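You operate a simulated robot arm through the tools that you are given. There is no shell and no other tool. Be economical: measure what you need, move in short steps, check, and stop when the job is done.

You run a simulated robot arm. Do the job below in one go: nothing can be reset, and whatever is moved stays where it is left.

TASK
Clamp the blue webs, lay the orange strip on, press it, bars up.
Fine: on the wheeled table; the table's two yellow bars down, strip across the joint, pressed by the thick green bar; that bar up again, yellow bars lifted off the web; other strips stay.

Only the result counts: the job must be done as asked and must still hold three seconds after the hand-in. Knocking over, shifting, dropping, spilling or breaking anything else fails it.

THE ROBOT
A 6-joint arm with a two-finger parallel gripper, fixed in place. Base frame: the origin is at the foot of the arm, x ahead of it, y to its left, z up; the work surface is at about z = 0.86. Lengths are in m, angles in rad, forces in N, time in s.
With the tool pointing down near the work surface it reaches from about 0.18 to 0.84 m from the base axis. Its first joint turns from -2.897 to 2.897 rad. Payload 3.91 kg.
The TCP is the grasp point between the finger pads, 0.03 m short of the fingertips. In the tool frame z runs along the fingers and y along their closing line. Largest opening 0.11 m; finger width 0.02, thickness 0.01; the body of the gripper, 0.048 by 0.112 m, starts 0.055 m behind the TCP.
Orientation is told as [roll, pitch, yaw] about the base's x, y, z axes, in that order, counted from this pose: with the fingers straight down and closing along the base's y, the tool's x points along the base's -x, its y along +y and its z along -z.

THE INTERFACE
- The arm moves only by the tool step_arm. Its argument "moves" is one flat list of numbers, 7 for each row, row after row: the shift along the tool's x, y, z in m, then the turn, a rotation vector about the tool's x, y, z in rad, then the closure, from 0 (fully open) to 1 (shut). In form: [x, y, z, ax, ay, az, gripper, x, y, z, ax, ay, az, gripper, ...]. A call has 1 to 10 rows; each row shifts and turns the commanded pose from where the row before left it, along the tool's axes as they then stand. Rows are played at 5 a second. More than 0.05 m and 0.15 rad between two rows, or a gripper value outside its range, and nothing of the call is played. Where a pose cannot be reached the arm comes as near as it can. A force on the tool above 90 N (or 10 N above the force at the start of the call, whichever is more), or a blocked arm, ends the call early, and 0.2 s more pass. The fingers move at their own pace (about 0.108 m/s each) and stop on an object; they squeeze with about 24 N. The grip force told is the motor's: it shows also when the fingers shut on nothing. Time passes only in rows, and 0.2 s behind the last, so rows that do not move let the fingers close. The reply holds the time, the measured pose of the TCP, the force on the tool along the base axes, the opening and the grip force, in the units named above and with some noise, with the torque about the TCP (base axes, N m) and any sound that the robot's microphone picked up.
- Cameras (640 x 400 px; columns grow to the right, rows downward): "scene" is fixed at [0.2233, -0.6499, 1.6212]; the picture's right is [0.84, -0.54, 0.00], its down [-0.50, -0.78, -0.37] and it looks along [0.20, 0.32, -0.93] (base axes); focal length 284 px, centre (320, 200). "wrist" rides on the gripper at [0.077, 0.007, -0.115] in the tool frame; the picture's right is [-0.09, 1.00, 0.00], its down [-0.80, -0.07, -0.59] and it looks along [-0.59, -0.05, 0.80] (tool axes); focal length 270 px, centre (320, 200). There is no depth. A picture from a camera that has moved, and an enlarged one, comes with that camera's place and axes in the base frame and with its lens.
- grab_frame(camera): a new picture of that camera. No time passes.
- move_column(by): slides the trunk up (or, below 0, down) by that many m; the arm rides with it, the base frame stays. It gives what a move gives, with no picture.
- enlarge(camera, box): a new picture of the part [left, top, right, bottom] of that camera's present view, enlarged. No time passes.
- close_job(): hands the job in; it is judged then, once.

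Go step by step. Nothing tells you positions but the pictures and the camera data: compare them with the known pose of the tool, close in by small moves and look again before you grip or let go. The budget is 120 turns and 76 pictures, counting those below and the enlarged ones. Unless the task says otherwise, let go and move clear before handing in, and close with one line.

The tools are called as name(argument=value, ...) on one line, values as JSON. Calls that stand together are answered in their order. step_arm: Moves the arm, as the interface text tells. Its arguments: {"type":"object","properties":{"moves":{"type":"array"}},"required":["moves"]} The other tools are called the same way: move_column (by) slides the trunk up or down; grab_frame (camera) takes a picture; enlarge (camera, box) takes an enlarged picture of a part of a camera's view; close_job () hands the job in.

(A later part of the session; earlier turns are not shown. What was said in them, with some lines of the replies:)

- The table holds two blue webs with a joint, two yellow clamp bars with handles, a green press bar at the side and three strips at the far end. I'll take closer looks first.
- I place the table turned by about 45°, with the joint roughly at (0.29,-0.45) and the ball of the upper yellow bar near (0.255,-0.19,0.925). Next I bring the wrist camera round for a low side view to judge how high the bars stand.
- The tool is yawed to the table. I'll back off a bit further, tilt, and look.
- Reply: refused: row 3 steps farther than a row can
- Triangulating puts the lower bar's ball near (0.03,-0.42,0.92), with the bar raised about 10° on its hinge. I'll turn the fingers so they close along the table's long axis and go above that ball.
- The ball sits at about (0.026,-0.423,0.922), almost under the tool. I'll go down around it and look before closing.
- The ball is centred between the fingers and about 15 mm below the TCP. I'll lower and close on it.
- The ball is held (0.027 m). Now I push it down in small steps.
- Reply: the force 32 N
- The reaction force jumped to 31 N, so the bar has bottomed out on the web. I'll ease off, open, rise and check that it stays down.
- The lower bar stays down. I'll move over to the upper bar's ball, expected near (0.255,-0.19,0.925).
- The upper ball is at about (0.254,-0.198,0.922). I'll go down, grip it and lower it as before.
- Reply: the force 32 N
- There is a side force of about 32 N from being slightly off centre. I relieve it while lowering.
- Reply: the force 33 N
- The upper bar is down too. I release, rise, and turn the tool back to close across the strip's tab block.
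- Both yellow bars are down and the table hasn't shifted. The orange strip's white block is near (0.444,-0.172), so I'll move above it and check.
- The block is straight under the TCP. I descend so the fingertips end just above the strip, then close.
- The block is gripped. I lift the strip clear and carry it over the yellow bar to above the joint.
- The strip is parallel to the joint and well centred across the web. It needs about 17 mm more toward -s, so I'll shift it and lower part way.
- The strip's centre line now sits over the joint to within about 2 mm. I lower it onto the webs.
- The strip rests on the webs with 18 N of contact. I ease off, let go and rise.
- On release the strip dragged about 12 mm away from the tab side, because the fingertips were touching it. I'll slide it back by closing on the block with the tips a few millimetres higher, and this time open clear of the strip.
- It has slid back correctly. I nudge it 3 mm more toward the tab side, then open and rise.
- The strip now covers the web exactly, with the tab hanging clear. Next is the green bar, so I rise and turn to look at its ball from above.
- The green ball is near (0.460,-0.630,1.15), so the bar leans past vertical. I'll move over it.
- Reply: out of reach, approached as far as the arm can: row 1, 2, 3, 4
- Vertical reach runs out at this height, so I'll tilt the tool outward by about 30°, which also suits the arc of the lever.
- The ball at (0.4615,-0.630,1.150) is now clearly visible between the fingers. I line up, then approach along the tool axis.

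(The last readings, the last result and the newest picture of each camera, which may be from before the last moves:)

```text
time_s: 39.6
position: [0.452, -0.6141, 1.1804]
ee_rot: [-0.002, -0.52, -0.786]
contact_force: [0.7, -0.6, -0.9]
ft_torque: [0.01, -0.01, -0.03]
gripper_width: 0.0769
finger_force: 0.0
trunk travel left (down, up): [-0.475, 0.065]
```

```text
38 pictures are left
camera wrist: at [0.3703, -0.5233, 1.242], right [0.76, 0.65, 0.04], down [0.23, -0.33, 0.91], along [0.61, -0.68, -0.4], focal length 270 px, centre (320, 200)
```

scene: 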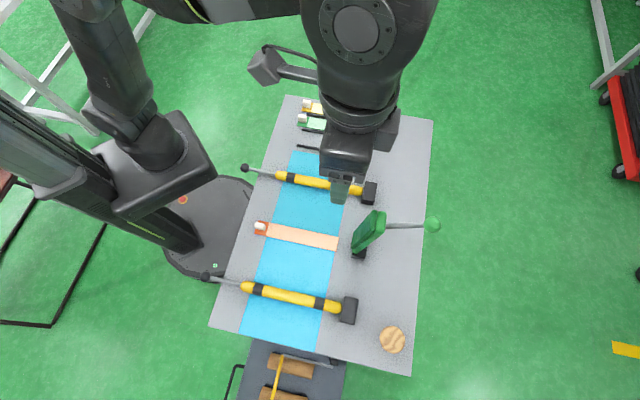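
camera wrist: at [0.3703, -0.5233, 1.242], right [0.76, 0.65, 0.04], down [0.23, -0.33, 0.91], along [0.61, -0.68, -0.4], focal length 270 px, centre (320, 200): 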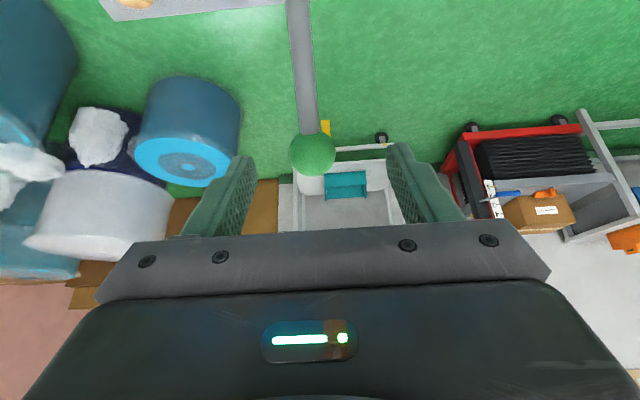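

step_arm(moves=[0.001, -0.005, 0.012, 0, 0, 0, 0.3, 0.001, 0, 0.012, 0, 0, 0, 0.3])

grab_frame(camera="wrist")

```text
time_s: 40.2
position: [0.4561, -0.6279, 1.1569]
ee_rot: [0.001, -0.52, -0.785]
contact_force: [0.0, -0.3, -0.5]
ft_torque: [0.04, 0.01, 0.01]
gripper_width: 0.0771
finger_force: 0.0
trunk travel left (down, up): [-0.475, 0.065]
```

```text
37 pictures are left
camera wrist: at [0.3744, -0.5364, 1.219], right [0.76, 0.65, 0.04], down [0.23, -0.33, 0.91], along [0.61, -0.68, -0.4], focal length 270 px, centre (320, 200)
```

wrist: 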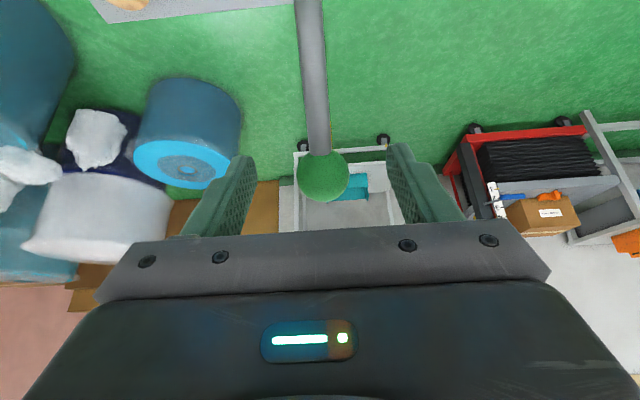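

step_arm(moves=[-0.002, 0.0015, 0.007, 0, 0, 0, 0.3, 0, 0, 0, 0, 0, 0, 0.6, 0, 0, 0, 0, 0, 0, 1, 0, 0, 0, 0, 0, 0, 1])

grab_frame(camera="wrist")

```text
time_s: 41.2
position: [0.461, -0.6294, 1.1532]
ee_rot: [0.0, -0.52, -0.784]
contact_force: [1.1, 1.9, 0.8]
ft_torque: [0.07, 0.0, 0.0]
gripper_width: 0.0293
finger_force: 44.9
trunk travel left (down, up): [-0.475, 0.065]
```

```text
36 pictures are left
camera wrist: at [0.3785, -0.5384, 1.2146], right [0.76, 0.65, 0.04], down [0.23, -0.33, 0.91], along [0.61, -0.68, -0.4], focal length 270 px, centre (320, 200)
```

wrist: 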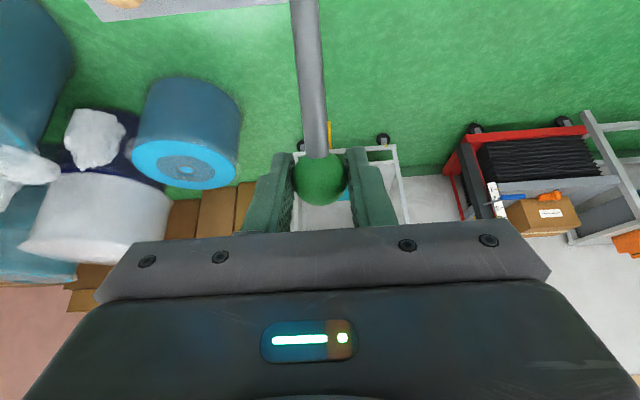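

The green ball is gripped (0.029 m). I start swinging it back over its hinge in small arc steps.

step_arm(moves=[0.011, 0, -0.0128, 0, 0, 0, 1, 0.0118, 0, -0.0121, 0, 0, 0, 1, 0.0124, 0, -0.0113, 0, 0, 0, 1])

grab_frame(camera="wrist")

```text
time_s: 42.0
position: [0.4244, -0.5941, 1.1662]
ee_rot: [-0.003, -0.521, -0.783]
contact_force: [5.6, 0.2, 12.0]
ft_torque: [-0.13, -0.47, 0.11]
gripper_width: 0.0294
finger_force: 45.0
trunk travel left (down, up): [-0.475, 0.065]
```

```text
35 pictures are left
camera wrist: at [0.3431, -0.5031, 1.229], right [0.76, 0.65, 0.04], down [0.23, -0.33, 0.91], along [0.61, -0.68, -0.4], focal length 270 px, centre (320, 200)
```

wrist: 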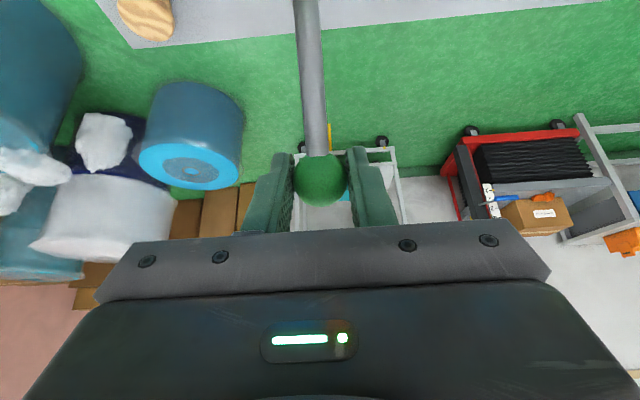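

Slight upward force, but it moves freely. I continue over the top.

step_arm(moves=[0.0125, 0, -0.0113, 0, 0, 0, 1, 0.0134, 0, -0.0104, 0, 0, 0, 1, 0.0141, 0, -0.0092, 0, 0, 0, 1])

```text
time_s: 42.8
position: [0.3883, -0.559, 1.173]
ee_rot: [0.001, -0.517, -0.782]
contact_force: [6.7, 7.6, 7.5]
ft_torque: [0.03, -0.34, 0.1]
gripper_width: 0.0295
finger_force: 45.4
trunk travel left (down, up): [-0.475, 0.065]
```

step_arm(moves=[0.0147, 0.001, -0.0084, 0, 0, 0, 1, 0.0152, 0, -0.0073, 0, 0, 0, 1, 0.0155, 0, -0.0065, 0, 0, 0, 1])

grab_frame(camera="wrist")

grab_frame(camera="scene")

```text
time_s: 43.6
position: [0.3543, -0.5228, 1.1697]
ee_rot: [-0.003, -0.523, -0.781]
contact_force: [10.1, 12.1, 12.7]
ft_torque: [-0.21, -0.6, 0.2]
gripper_width: 0.0297
finger_force: 45.5
trunk travel left (down, up): [-0.475, 0.065]
```

```text
34 pictures are left
camera wrist: at [0.2713, -0.4313, 1.2307], right [0.76, 0.65, 0.04], down [0.23, -0.33, 0.91], along [0.61, -0.68, -0.4], focal length 270 px, centre (320, 200)
```

wrist: 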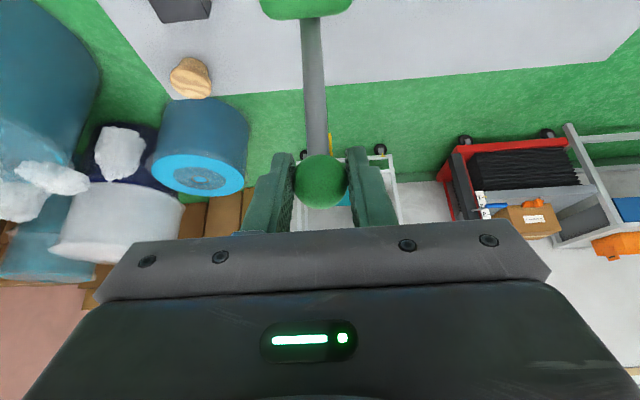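

```text
33 pictures are left
```

scene: 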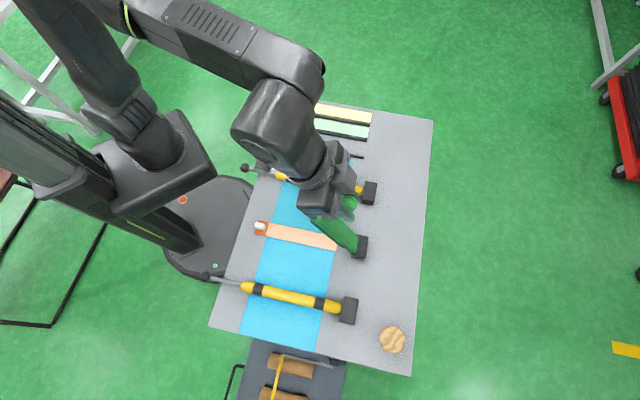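

The bar is past vertical, and the fitted arc has radius about 0.30 around (q 0.667, z 0.872). I continue down while untilting the tool.

step_arm(moves=[0.0225, 0.002, -0.0082, 0, 0.065, 0, 1, 0.0237, 0, -0.0044, 0, 0.065, 0, 1])

```text
time_s: 44.2
position: [0.3215, -0.491, 1.1582]
ee_rot: [-0.002, -0.389, -0.786]
contact_force: [0.4, 0.7, 5.0]
ft_torque: [-0.7, -0.9, -0.11]
gripper_width: 0.0294
finger_force: 44.7
trunk travel left (down, up): [-0.475, 0.065]
```

step_arm(moves=[0.024, 0, -0.0009, 0, 0.065, 0, 1, 0.0241, 0, 0.0027, 0, 0.065, 0, 1, 0.0234, 0, 0.0061, 0, 0.065, 0, 1])

```text
time_s: 45.0
position: [0.2759, -0.4453, 1.1282]
ee_rot: [-0.002, -0.193, -0.784]
contact_force: [1.3, -7.7, -6.1]
ft_torque: [-0.81, -0.95, 0.02]
gripper_width: 0.0293
finger_force: 45.1
trunk travel left (down, up): [-0.475, 0.065]
```

step_arm(moves=[0.0213, 0, 0.011, 0, 0.065, 0, 1, 0.0207, 0, 0.0126, 0, 0.065, 0, 1, 0.0187, 0, 0.0154, 0, 0.065, 0, 1])

grab_frame(camera="scene")

grab_frame(camera="wrist")

```text
time_s: 45.8
position: [0.236, -0.4058, 1.0798]
ee_rot: [0.001, -0.001, -0.788]
contact_force: [-4.4, -9.1, -1.5]
ft_torque: [-0.9, -0.94, -0.04]
gripper_width: 0.0295
finger_force: 45.2
trunk travel left (down, up): [-0.475, 0.065]
```

```text
32 pictures are left
```

scene: 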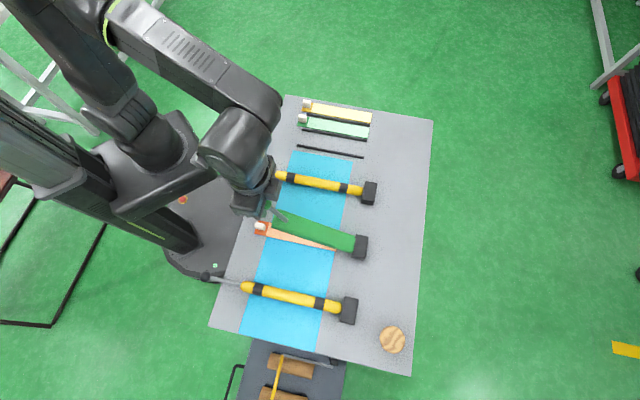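

```text
31 pictures are left
camera wrist: at [0.1872, -0.347, 1.1949], right [0.77, 0.64, 0.0], down [0.52, -0.62, 0.59], along [0.38, -0.46, -0.8], focal length 270 px, centre (320, 200)
```

wrist: 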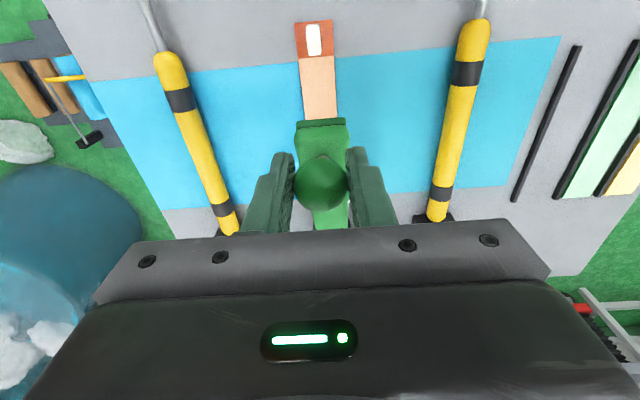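

The tool is vertical and the bar is about 45° above the strip, lined up with it. I continue down the arc.

step_arm(moves=[0.0159, -0.001, 0.018, 0, 0, 0, 1, 0.0143, 0, 0.0192, 0, 0, 0, 1, 0.0128, 0, 0.0203, 0, 0, 0, 1])

```text
time_s: 46.6
position: [0.2073, -0.3765, 1.0243]
ee_rot: [-0.001, 0.0, -0.786]
contact_force: [4.9, -15.1, -7.2]
ft_torque: [-0.69, -0.68, -0.03]
gripper_width: 0.0299
finger_force: 44.7
trunk travel left (down, up): [-0.475, 0.065]
```

step_arm(moves=[0.0095, -0.001, 0.0215, 0, 0, 0, 1, 0.0083, 0, 0.0221, 0, 0, 0, 1, 0.0071, 0, 0.0227, 0, 0, 0, 1])

grab_frame(camera="wrist")

enlarge(camera="scene", box=[220, 180, 396, 290])

```text
time_s: 47.4
position: [0.1899, -0.3599, 0.9615]
ee_rot: [-0.003, -0.008, -0.783]
contact_force: [50.3, 26.8, 52.3]
ft_torque: [1.6, -1.63, 0.37]
gripper_width: 0.0296
finger_force: 45.5
trunk travel left (down, up): [-0.475, 0.065]
```

```text
30 pictures are left
camera wrist: at [0.1404, -0.3, 1.0753], right [0.77, 0.64, 0.0], down [0.52, -0.61, 0.6], along [0.39, -0.46, -0.8], focal length 270 px, centre (320, 200)
```

wrist: 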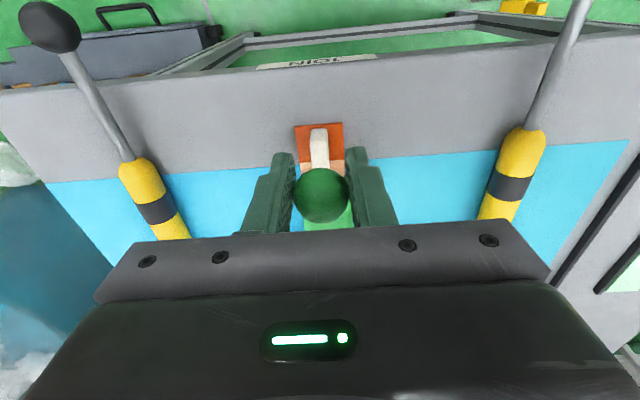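

```text
3.64 times, centred on (308, 235) of scene
camera zoom: at [0.2233, -0.6499, 1.6212], right [0.84, -0.54, 0.0], down [-0.5, -0.78, -0.37], along [0.2, 0.32, -0.93], focal length 1034 px, centre (364, 73)
```

zoom: 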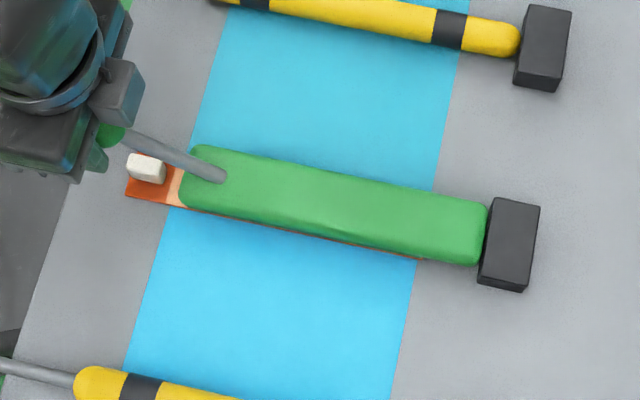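

Force rose to 52 N upward, so the bar is on the strip; there is also side load. I relieve the sideways offset and hold the press.

step_arm(moves=[-0.0005, 0.002, 0, 0, 0, 0, 1, 0, 0, 0, 0, 0, 0, 1])

```text
time_s: 48.0
position: [0.1892, -0.3589, 0.9599]
ee_rot: [-0.002, -0.008, -0.786]
contact_force: [8.8, -5.7, 57.1]
ft_torque: [-0.31, -0.34, 0.02]
gripper_width: 0.0292
finger_force: 45.0
trunk travel left (down, up): [-0.475, 0.065]
```

step_arm(moves=[0, 0, 0.001, 0, 0, 0, 1, 0, 0, 0, 0, 0, 0, 1, 0, 0, 0, 0, 0, 0, 1, 0, 0, 0, 0, 0, 0, 1, 0, 0, 0, 0, 0, 0, 1, 0, 0, 0, 0, 0, 0, 1, 0, 0, 0, 0, 0, 0, 1, 0, 0, 0, 0, 0, 0, 1])

enlarge(camera="scene", box=[180, 150, 460, 325])

```text
time_s: 49.8
position: [0.1895, -0.3592, 0.9582]
ee_rot: [-0.001, -0.007, -0.786]
contact_force: [-3.7, -17.2, 55.5]
ft_torque: [-0.35, -0.21, -0.07]
gripper_width: 0.0294
finger_force: 45.3
trunk travel left (down, up): [-0.475, 0.065]
```

```text
2.29 times, centred on (320, 238) of scene
camera zoom: at [0.2233, -0.6499, 1.6212], right [0.84, -0.54, 0.0], down [-0.5, -0.78, -0.37], along [0.2, 0.32, -0.93], focal length 650 px, centre (320, 114)
```

zoom: 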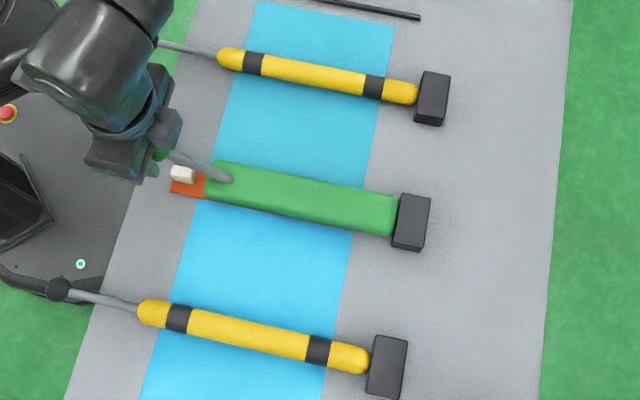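

grab_frame(camera="wrist")

step_arm(moves=[0, -0.0005, 0.002, 0, 0, 0, 1, 0, 0, 0.002, 0, 0, 0, 1, 0, 0, 0, 0, 0, 0, 1, 0, 0, 0, 0, 0, 0, 1])

grab_frame(camera="wrist")

```text
27 pictures are left
camera wrist: at [0.14, -0.2997, 1.0723], right [0.77, 0.64, 0.0], down [0.51, -0.61, 0.6], along [0.39, -0.46, -0.8], focal length 270 px, centre (320, 200)
```

wrist: 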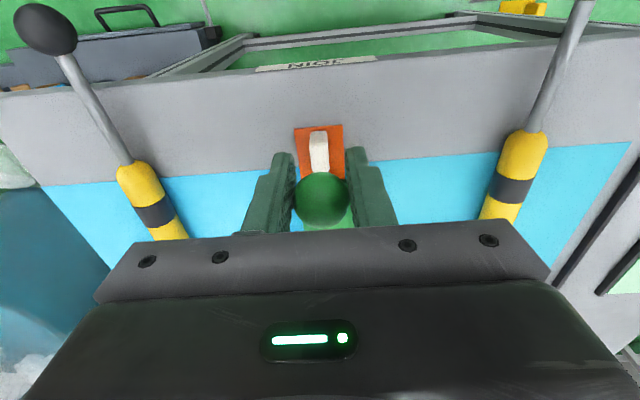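

```text
time_s: 50.8
position: [0.1898, -0.3592, 0.9543]
ee_rot: [-0.002, -0.006, -0.787]
contact_force: [3.1, -14.2, 56.8]
ft_torque: [-0.3, -0.23, -0.01]
gripper_width: 0.0294
finger_force: 44.7
trunk travel left (down, up): [-0.475, 0.065]
```

```text
26 pictures are left
camera wrist: at [0.1394, -0.2991, 1.0687], right [0.77, 0.64, 0.0], down [0.51, -0.61, 0.6], along [0.39, -0.46, -0.8], focal length 270 px, centre (320, 200)
```

wrist: 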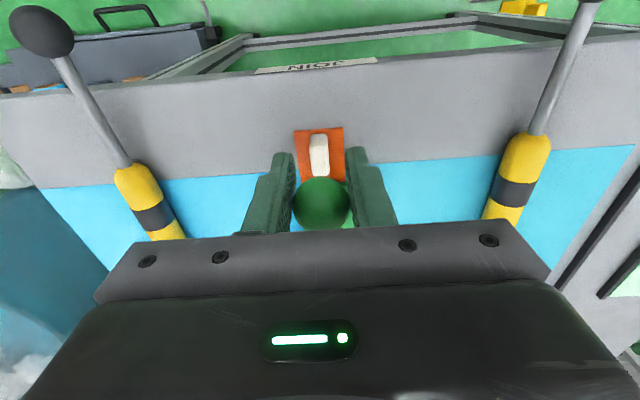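

The bar is blocked at a steady 57 N, with the ball starting to slide in the fingers. I check closely that the bar lies flat on the strip.

enlarge(camera="scene", box=[250, 205, 370, 280])

```text
5.33 times, centred on (310, 242) of scene
camera zoom: at [0.2233, -0.6499, 1.6212], right [0.84, -0.54, 0.0], down [-0.5, -0.78, -0.37], along [0.2, 0.32, -0.93], focal length 1516 px, centre (373, -27)
```

zoom: 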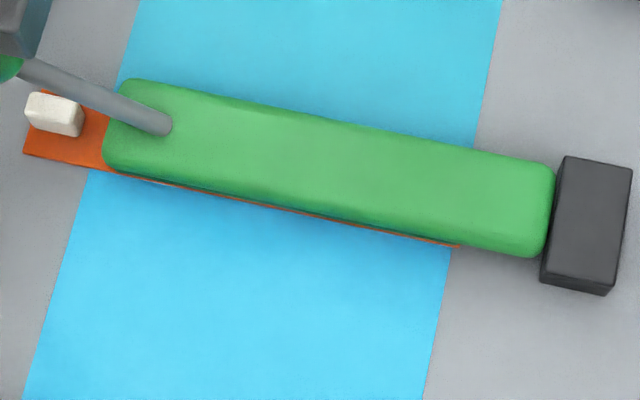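

The bar lies flat over the full strip. Now I lift it back along the same arc.

step_arm(moves=[0, 0, -0.003, 0, 0, 0, 1, -0.0081, 0, -0.0223, 0, 0, 0, 1, -0.0098, 0, -0.0216, 0, 0, 0, 1])

enlarge(camera="scene", box=[220, 180, 396, 290])

```text
time_s: 51.6
position: [0.2001, -0.369, 0.9965]
ee_rot: [0.005, 0.006, -0.787]
contact_force: [-13.5, -3.0, -6.0]
ft_torque: [0.98, 0.9, -0.21]
gripper_width: 0.0295
finger_force: 44.9
trunk travel left (down, up): [-0.475, 0.065]
```

```text
3.64 times, centred on (308, 235) of scene
camera zoom: at [0.2233, -0.6499, 1.6212], right [0.84, -0.54, 0.0], down [-0.5, -0.78, -0.37], along [0.2, 0.32, -0.93], focal length 1034 px, centre (364, 73)
```

zoom: 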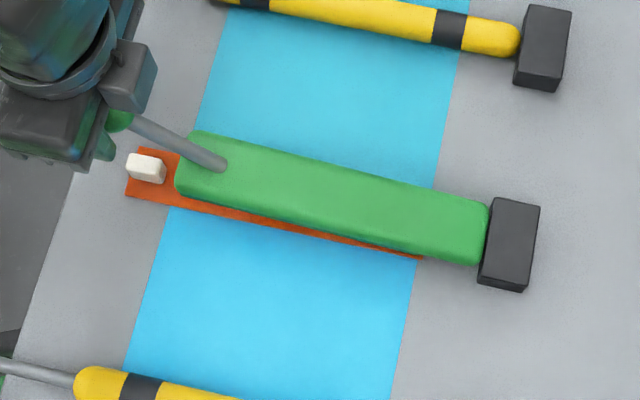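

The bar lifts and the strip stays put, and has turned deep orange from the press. I continue up the arc.

step_arm(moves=[-0.0108, -0.001, -0.021, 0, 0, 0, 1, -0.0131, 0, -0.0198, 0, 0, 0, 1, -0.0147, 0, -0.0187, 0, 0, 0, 1, -0.0161, 0, -0.0175, 0, 0, 0, 1])

```text
time_s: 52.6
position: [0.2386, -0.4077, 1.0751]
ee_rot: [0.001, -0.002, -0.786]
contact_force: [-12.2, 8.1, 3.7]
ft_torque: [0.68, 0.79, 0.06]
gripper_width: 0.0295
finger_force: 44.8
trunk travel left (down, up): [-0.475, 0.065]
```

step_arm(moves=[-0.0166, 0, -0.0164, 0, -0.065, 0, 1, -0.0198, 0, -0.0138, 0, -0.065, 0, 1, -0.0212, 0, -0.0106, 0, -0.065, 0, 1, -0.0229, 0, -0.0075, 0, -0.065, 0, 1])

```text
time_s: 53.6
position: [0.2956, -0.4649, 1.13]
ee_rot: [0.001, -0.261, -0.784]
contact_force: [-1.3, 3.1, -7.8]
ft_torque: [0.65, 0.99, 0.05]
gripper_width: 0.0294
finger_force: 45.0
trunk travel left (down, up): [-0.475, 0.065]
```

step_arm(moves=[-0.0236, 0, -0.0042, 0, -0.065, 0, 1, -0.0238, 0, -0.0008, 0, -0.065, 0, 1, -0.0239, 0, 0.0028, 0, -0.065, 0, 1, -0.0231, 0, 0.0062, 0, -0.065, 0, 1])

```text
time_s: 54.6
position: [0.3594, -0.5297, 1.1617]
ee_rot: [0.0, -0.515, -0.785]
contact_force: [-2.8, 0.0, -21.2]
ft_torque: [0.45, 0.78, -0.1]
gripper_width: 0.0295
finger_force: 44.9
trunk travel left (down, up): [-0.475, 0.065]
```

step_arm(moves=[-0.0225, 0, 0.0117, 0, 0, 0, 1, -0.0218, 0, 0.0129, 0, 0, 0, 1, -0.0209, 0, 0.0146, 0, 0, 0, 1])

```text
time_s: 55.4
position: [0.4121, -0.5835, 1.1612]
ee_rot: [-0.003, -0.526, -0.785]
contact_force: [-7.1, -9.1, 3.5]
ft_torque: [-0.45, -0.01, -0.05]
gripper_width: 0.0295
finger_force: 44.9
trunk travel left (down, up): [-0.475, 0.065]
```

step_arm(moves=[-0.0197, -0.001, 0.0157, 0, 0, 0, 1, -0.0184, 0, 0.0174, 0, 0, 0, 1, -0.0115, 0, 0.012, 0, 0, 0, 1])

```text
time_s: 56.2
position: [0.4584, -0.6281, 1.1441]
ee_rot: [0.003, -0.523, -0.785]
contact_force: [-2.7, -5.0, 5.3]
ft_torque: [0.13, 0.25, 0.0]
gripper_width: 0.0295
finger_force: 44.7
trunk travel left (down, up): [-0.475, 0.065]
```

step_arm(moves=[-0.002, 0, 0.0025, 0, 0, 0, 1, -0.002, 0, 0.0025, 0, 0, 0, 1])

grab_frame(camera="wrist")

```text
time_s: 56.8
position: [0.4619, -0.6317, 1.1418]
ee_rot: [-0.001, -0.52, -0.786]
contact_force: [-1.7, 0.4, 5.8]
ft_torque: [0.72, 0.67, 0.06]
gripper_width: 0.0294
finger_force: 44.7
trunk travel left (down, up): [-0.475, 0.065]
```

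```text
23 pictures are left
camera wrist: at [0.3803, -0.5403, 1.204], right [0.76, 0.65, 0.04], down [0.23, -0.33, 0.91], along [0.61, -0.68, -0.4], focal length 270 px, centre (320, 200)
```

wrist: 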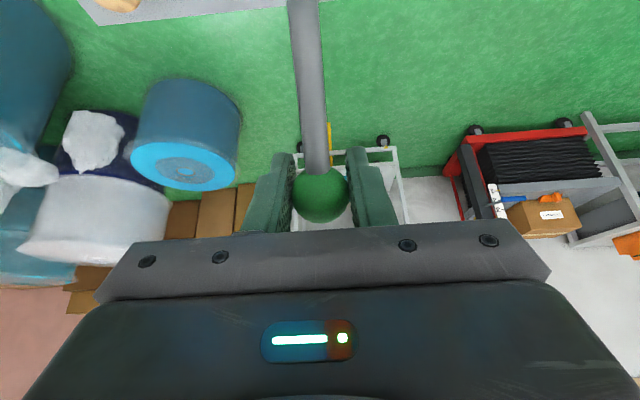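

The bar is back at its original upright lean. I open, draw back along the tool axis and check it stays.

step_arm(moves=[0, 0, 0, 0, 0, 0, 0.6, 0, 0, 0, 0, 0, 0, 0.3, 0, 0, 0, 0, 0, 0, 0.3, 0, 0, -0.03, 0, 0, 0, 0.3, 0, 0, -0.04, 0, 0, 0, 0.3, 0, 0, -0.04, 0, 0, 0, 0.3])

grab_frame(camera="scene")

grab_frame(camera="wrist")

```text
time_s: 58.2
position: [0.4225, -0.5927, 1.2381]
ee_rot: [0.001, -0.52, -0.786]
contact_force: [-0.2, -1.0, -0.2]
ft_torque: [0.0, -0.01, 0.01]
gripper_width: 0.0772
finger_force: 0.0
trunk travel left (down, up): [-0.475, 0.065]
```

```text
22 pictures are left
```

scene: 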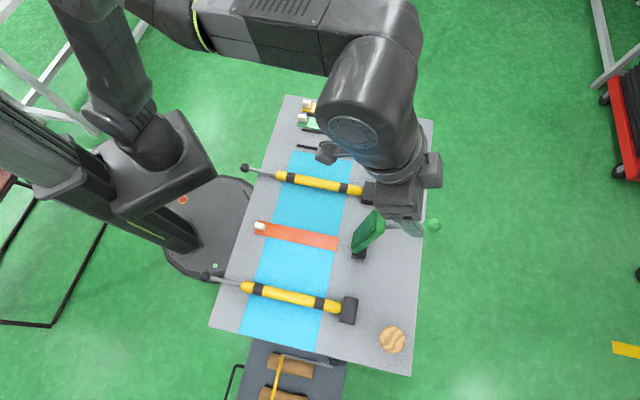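

```text
21 pictures are left
camera wrist: at [0.3403, -0.5019, 1.2989], right [0.76, 0.65, 0.04], down [0.23, -0.33, 0.91], along [0.61, -0.68, -0.4], focal length 270 px, centre (320, 200)
```

wrist: 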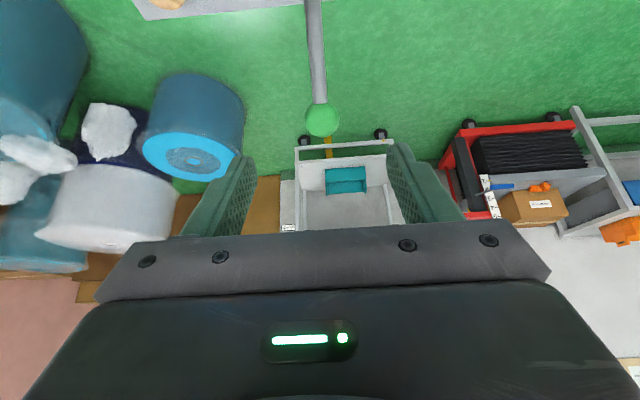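

The green bar stays up and the strip is pressed along its whole length. Now I go back to the lower yellow bar to lift it.

step_arm(moves=[0.0322, 0, -0.0242, 0, 0, 0, 0.3, 0.0322, 0, -0.0242, 0, 0, 0, 0.3, 0.0322, 0, -0.0242, 0, 0, 0, 0.3, 0, 0, 0, 0, 0.13, 0, 0.3, 0, 0, 0, 0, 0.13, 0, 0.3, 0, 0, 0, 0, 0.13, 0, 0.3, 0, 0, 0, 0, 0.13, 0, 0.3, 0.04, -0.022, 0, 0, 0, 0, 0.3, 0.04, -0.022, 0, 0, 0, 0, 0.3])

step_arm(moves=[0.04, -0.023, 0.015, 0, 0, 0, 0.3, 0.04, -0.023, 0.015, 0, 0, 0, 0.3, 0.04, -0.023, 0.015, 0, 0, 0, 0.3, 0.04, -0.023, 0.015, 0, 0, 0, 0.3, 0.038, -0.023, 0.02, 0, 0, 0, 0.3, 0, 0, 0.045, 0, 0, 0, 0.3, 0, 0, 0.045, 0, 0, 0, 0.3])

grab_frame(camera="wrist")

```text
time_s: 60.2
position: [0.2507, -0.4815, 1.2557]
ee_rot: [0.0, 0.0, -0.786]
contact_force: [-0.3, -0.5, 0.0]
ft_torque: [-0.04, -0.03, -0.02]
gripper_width: 0.077
finger_force: 0.1
trunk travel left (down, up): [-0.475, 0.065]
```

```text
time_s: 61.8
position: [0.0246, -0.4262, 1.0845]
ee_rot: [-0.001, 0.0, -0.786]
contact_force: [-0.1, -0.4, 0.3]
ft_torque: [0.0, 0.01, 0.02]
gripper_width: 0.0767
finger_force: 0.1
trunk travel left (down, up): [-0.475, 0.065]
```

```text
20 pictures are left
camera wrist: at [-0.024, -0.3673, 1.1993], right [0.77, 0.64, 0.0], down [0.52, -0.62, 0.59], along [0.38, -0.46, -0.8], focal length 270 px, centre (320, 200)
```

wrist: 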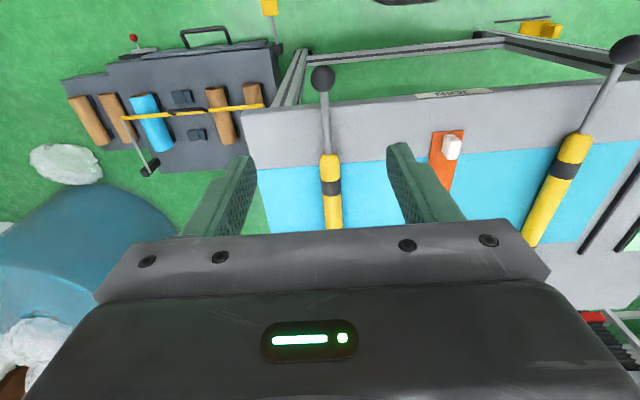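

The ball is just under the tool. I'll go down and grip it.

step_arm(moves=[0.003, 0.003, 0.042, 0, 0, 0, 0.3, 0, 0, 0.042, 0, 0, 0, 0.3, 0, 0, 0.042, 0, 0, 0, 0.3, 0, 0, 0.042, 0, 0, 0, 0.3, 0, 0, 0.042, 0, 0, 0, 0.3, 0, 0, 0, 0, 0, 0, 0.6, 0, 0, 0, 0, 0, 0, 1, 0, 0, 0, 0, 0, 0, 1])

grab_frame(camera="wrist")

```text
time_s: 63.6
position: [0.0259, -0.4212, 0.874]
ee_rot: [-0.001, -0.001, -0.786]
contact_force: [-18.8, -12.6, 0.8]
ft_torque: [-0.26, -0.13, 0.05]
gripper_width: 0.027
finger_force: 44.4
trunk travel left (down, up): [-0.475, 0.065]
```

```text
19 pictures are left
camera wrist: at [-0.0231, -0.3629, 0.9883], right [0.77, 0.64, 0.0], down [0.52, -0.62, 0.6], along [0.38, -0.46, -0.8], focal length 270 px, centre (320, 200)
```

wrist: 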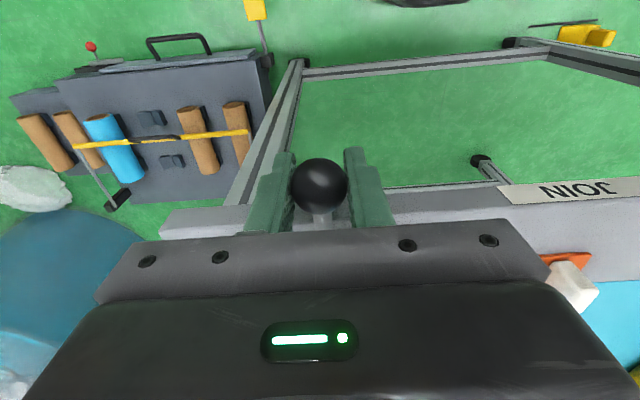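

Gripped. I relieve the side load and raise it to its original height.

step_arm(moves=[0, -0.0015, -0.004, 0, 0, 0, 1, 0, 0, -0.01, 0, 0, 0, 1, -0.0005, 0, -0.01, 0, 0, 0, 1, -0.0005, 0, -0.01, 0, 0, 0, 1, -0.001, 0, -0.01, 0, 0, 0, 1, -0.001, 0, -0.01, 0, 0, 0, 1, -0.0005, 0, -0.003, 0, 0, 0, 1])

```text
time_s: 65.2
position: [0.0293, -0.4256, 0.9279]
ee_rot: [0.003, 0.002, -0.786]
contact_force: [-15.6, -8.2, -30.7]
ft_torque: [-0.06, -0.23, 0.06]
gripper_width: 0.0273
finger_force: 45.3
trunk travel left (down, up): [-0.475, 0.065]
```

It reached its upper stop at the original height. I ease off, release, rise and check.

step_arm(moves=[0, -0.001, 0.0015, 0, 0, 0, 1, 0, 0, 0, 0, 0, 0, 0.6, 0, 0, 0, 0, 0, 0, 0.3, 0, 0, 0, 0, 0, 0, 0.3, 0, 0, -0.04, 0, 0, 0, 0.3, 0, 0, -0.04, 0, 0, 0, 0.3, 0, 0, -0.04, 0, 0, 0, 0.3])

grab_frame(camera="wrist")

enlarge(camera="scene", box=[180, 240, 420, 390])

```text
time_s: 66.8
position: [0.0315, -0.4246, 1.0487]
ee_rot: [0.0, -0.001, -0.785]
contact_force: [0.3, -0.7, -0.7]
ft_torque: [0.01, 0.02, 0.05]
gripper_width: 0.0773
finger_force: 0.1
trunk travel left (down, up): [-0.475, 0.065]
```

```text
18 pictures are left
camera wrist: at [-0.0173, -0.3659, 1.164], right [0.77, 0.64, 0.0], down [0.52, -0.62, 0.59], along [0.38, -0.46, -0.8], focal length 270 px, centre (320, 200)
```

wrist: 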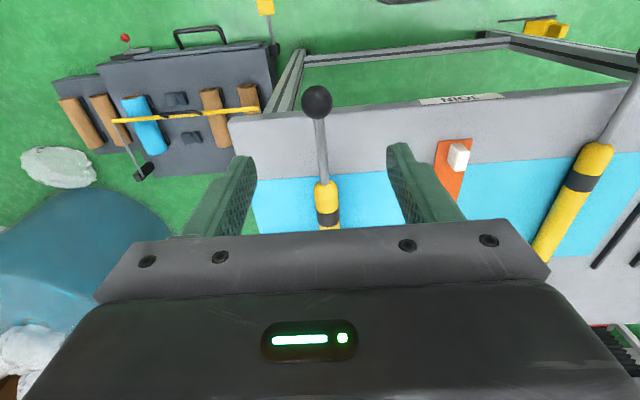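

```text
2.67 times, centred on (300, 315) of scene
camera zoom: at [0.2233, -0.6499, 1.6212], right [0.84, -0.54, 0.0], down [-0.5, -0.78, -0.37], along [0.2, 0.32, -0.93], focal length 758 px, centre (373, -107)
```

zoom: 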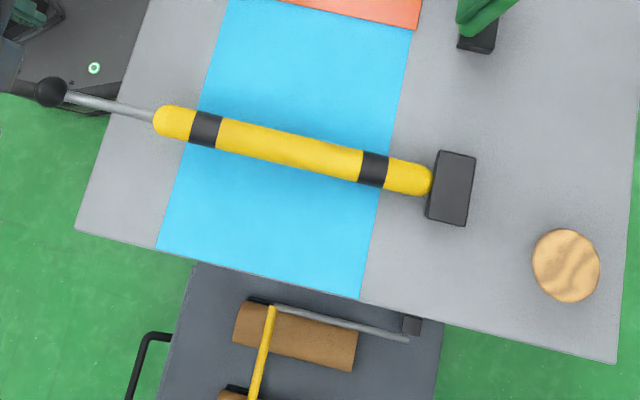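

The lower bar is back in its original raised place and holds. Now the upper bar.

step_arm(moves=[0.001, 0.0454, 0, 0, 0, 0, 0.3, 0.001, 0.0454, 0, 0, 0, 0, 0.3, 0.001, 0.0454, 0, 0, 0, 0, 0.3, 0.001, 0.0454, 0, 0, 0, 0, 0.3, 0.001, 0.0454, 0, 0, 0, 0, 0.3, 0.001, 0.0454, 0, 0, 0, 0, 0.3, 0.001, 0.0454, 0, 0, 0, 0, 0.3, 0, 0, 0.01, 0, 0, 0, 0.3])

grab_frame(camera="wrist")

```text
time_s: 68.6
position: [0.2486, -0.1971, 1.0384]
ee_rot: [0.001, 0.001, -0.784]
contact_force: [-0.4, 0.5, -0.6]
ft_torque: [-0.03, 0.03, -0.03]
gripper_width: 0.0771
finger_force: 0.0
trunk travel left (down, up): [-0.475, 0.065]
```

```text
16 pictures are left
camera wrist: at [0.2005, -0.138, 1.1527], right [0.77, 0.64, 0.0], down [0.52, -0.62, 0.59], along [0.38, -0.46, -0.8], focal length 270 px, centre (320, 200)
```

wrist: 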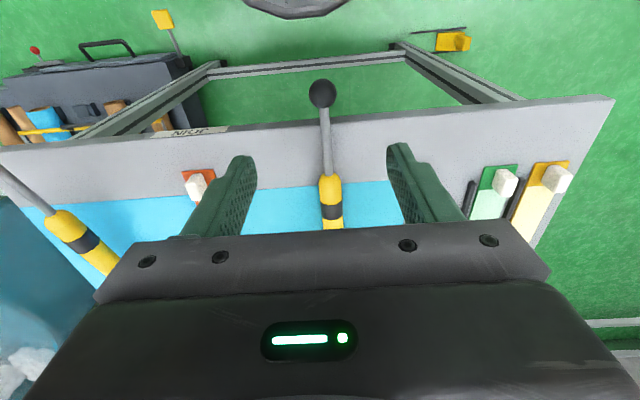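

step_arm(moves=[0, 0.0025, 0.041, 0, 0, 0, 0.3, 0, 0, 0.041, 0, 0, 0, 0.3, 0, 0, 0.041, 0, 0, 0, 0.3, 0, 0, 0.041, 0, 0, 0, 0.3, 0, 0, 0, 0, 0, 0, 0.6, 0, 0, 0, 0, 0, 0, 1, 0, 0, 0, 0, 0, 0, 1])

grab_frame(camera="wrist")

```text
time_s: 70.2
position: [0.2484, -0.1917, 0.8755]
ee_rot: [-0.001, 0.0, -0.786]
contact_force: [-0.9, 5.8, 0.7]
ft_torque: [-0.04, -0.1, 0.03]
gripper_width: 0.0274
finger_force: 45.4
trunk travel left (down, up): [-0.475, 0.065]
```

```text
15 pictures are left
camera wrist: at [0.1993, -0.1329, 0.9917], right [0.77, 0.64, 0.0], down [0.52, -0.62, 0.59], along [0.38, -0.46, -0.8], focal length 270 px, centre (320, 200)
```

wrist: 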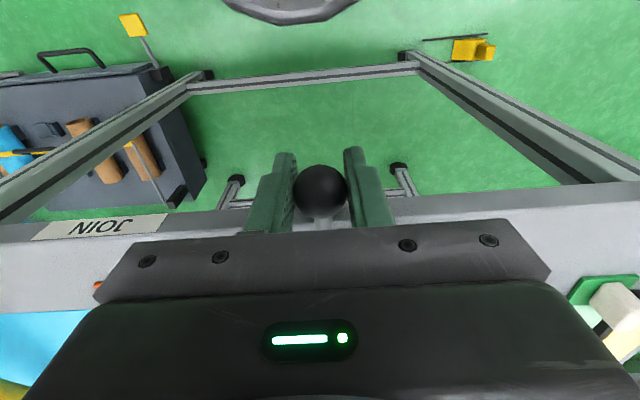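

Gripped with almost no side load. I raise it.

step_arm(moves=[0, 0, -0.004, 0, 0, 0, 1, 0, 0, -0.01, 0, 0, 0, 1, -0.0005, 0, -0.01, 0, 0, 0, 1, -0.0005, 0, -0.01, 0, 0, 0, 1, -0.001, 0, -0.01, 0, 0, 0, 1, -0.001, 0, -0.009, 0, 0, 0, 1])

```text
time_s: 71.6
position: [0.2523, -0.1959, 0.9276]
ee_rot: [0.0, 0.002, -0.787]
contact_force: [-9.3, 4.5, -25.9]
ft_torque: [-0.43, -0.49, -0.04]
gripper_width: 0.0275
finger_force: 45.2
trunk travel left (down, up): [-0.475, 0.065]
```

It is at its upper stop. I release and move clear.

step_arm(moves=[0, 0, 0.001, 0, 0, 0, 1, 0, 0, 0, 0, 0, 0, 0.6, 0, 0, 0, 0, 0, 0, 0.3, 0, 0, 0, 0, 0, 0, 0.3, 0, 0, -0.045, 0, 0, 0, 0.3, 0, 0, -0.045, 0, 0, 0, 0.3, 0, 0, -0.045, 0, 0, 0, 0.3, 0.03, 0, -0.03, 0, 0, 0, 0.3, 0.03, 0, -0.03, 0, 0, 0, 0.3, 0, 0, 0, 0, 0, 0, 0.3])

grab_frame(camera="scene")

enlarge(camera="scene", box=[180, 150, 460, 325])

```text
time_s: 74.0
position: [0.2163, -0.1553, 1.096]
ee_rot: [-0.04, 0.125, -0.793]
contact_force: [-0.1, 0.3, -0.5]
ft_torque: [-0.02, -0.01, 0.01]
gripper_width: 0.077
finger_force: 0.1
trunk travel left (down, up): [-0.475, 0.065]
stopped in row 10: the arm was blocked; the commanded pose is now the measured one
```

```text
14 pictures are left
```

scene: 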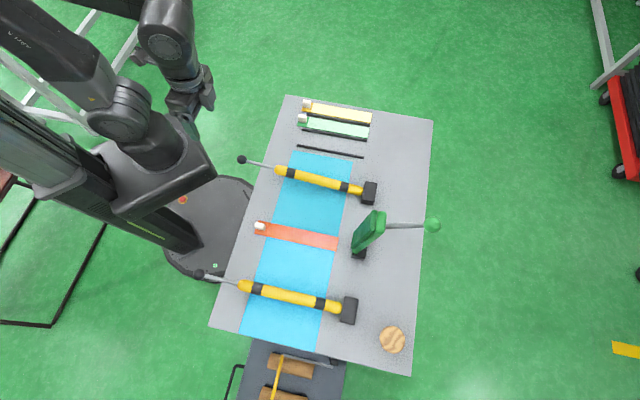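

```text
2.29 times, centred on (320, 238) of scene
camera zoom: at [0.2233, -0.6499, 1.6212], right [0.84, -0.54, 0.0], down [-0.5, -0.78, -0.37], along [0.2, 0.32, -0.93], focal length 650 px, centre (320, 114)
```

zoom: 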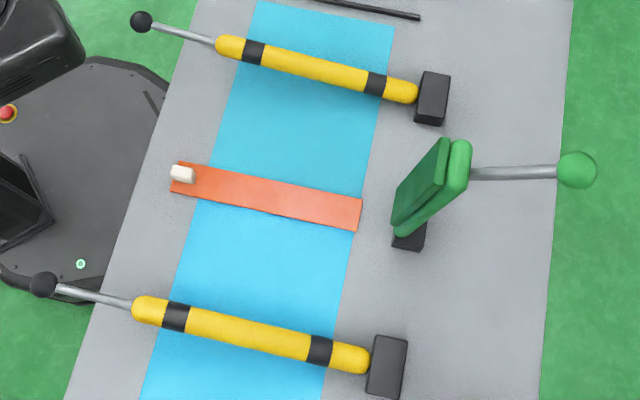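

All three bars are up, the strip lies centred over the joint and pressed along its length, the other strips are where they were, and the arm is clear. I'm handing the job in.

close_job()

```text
The job is handed in.
```

The blue webs are joined: the orange strip is pressed flat across the joint, all three bars are back up, and the other two strips were not moved.
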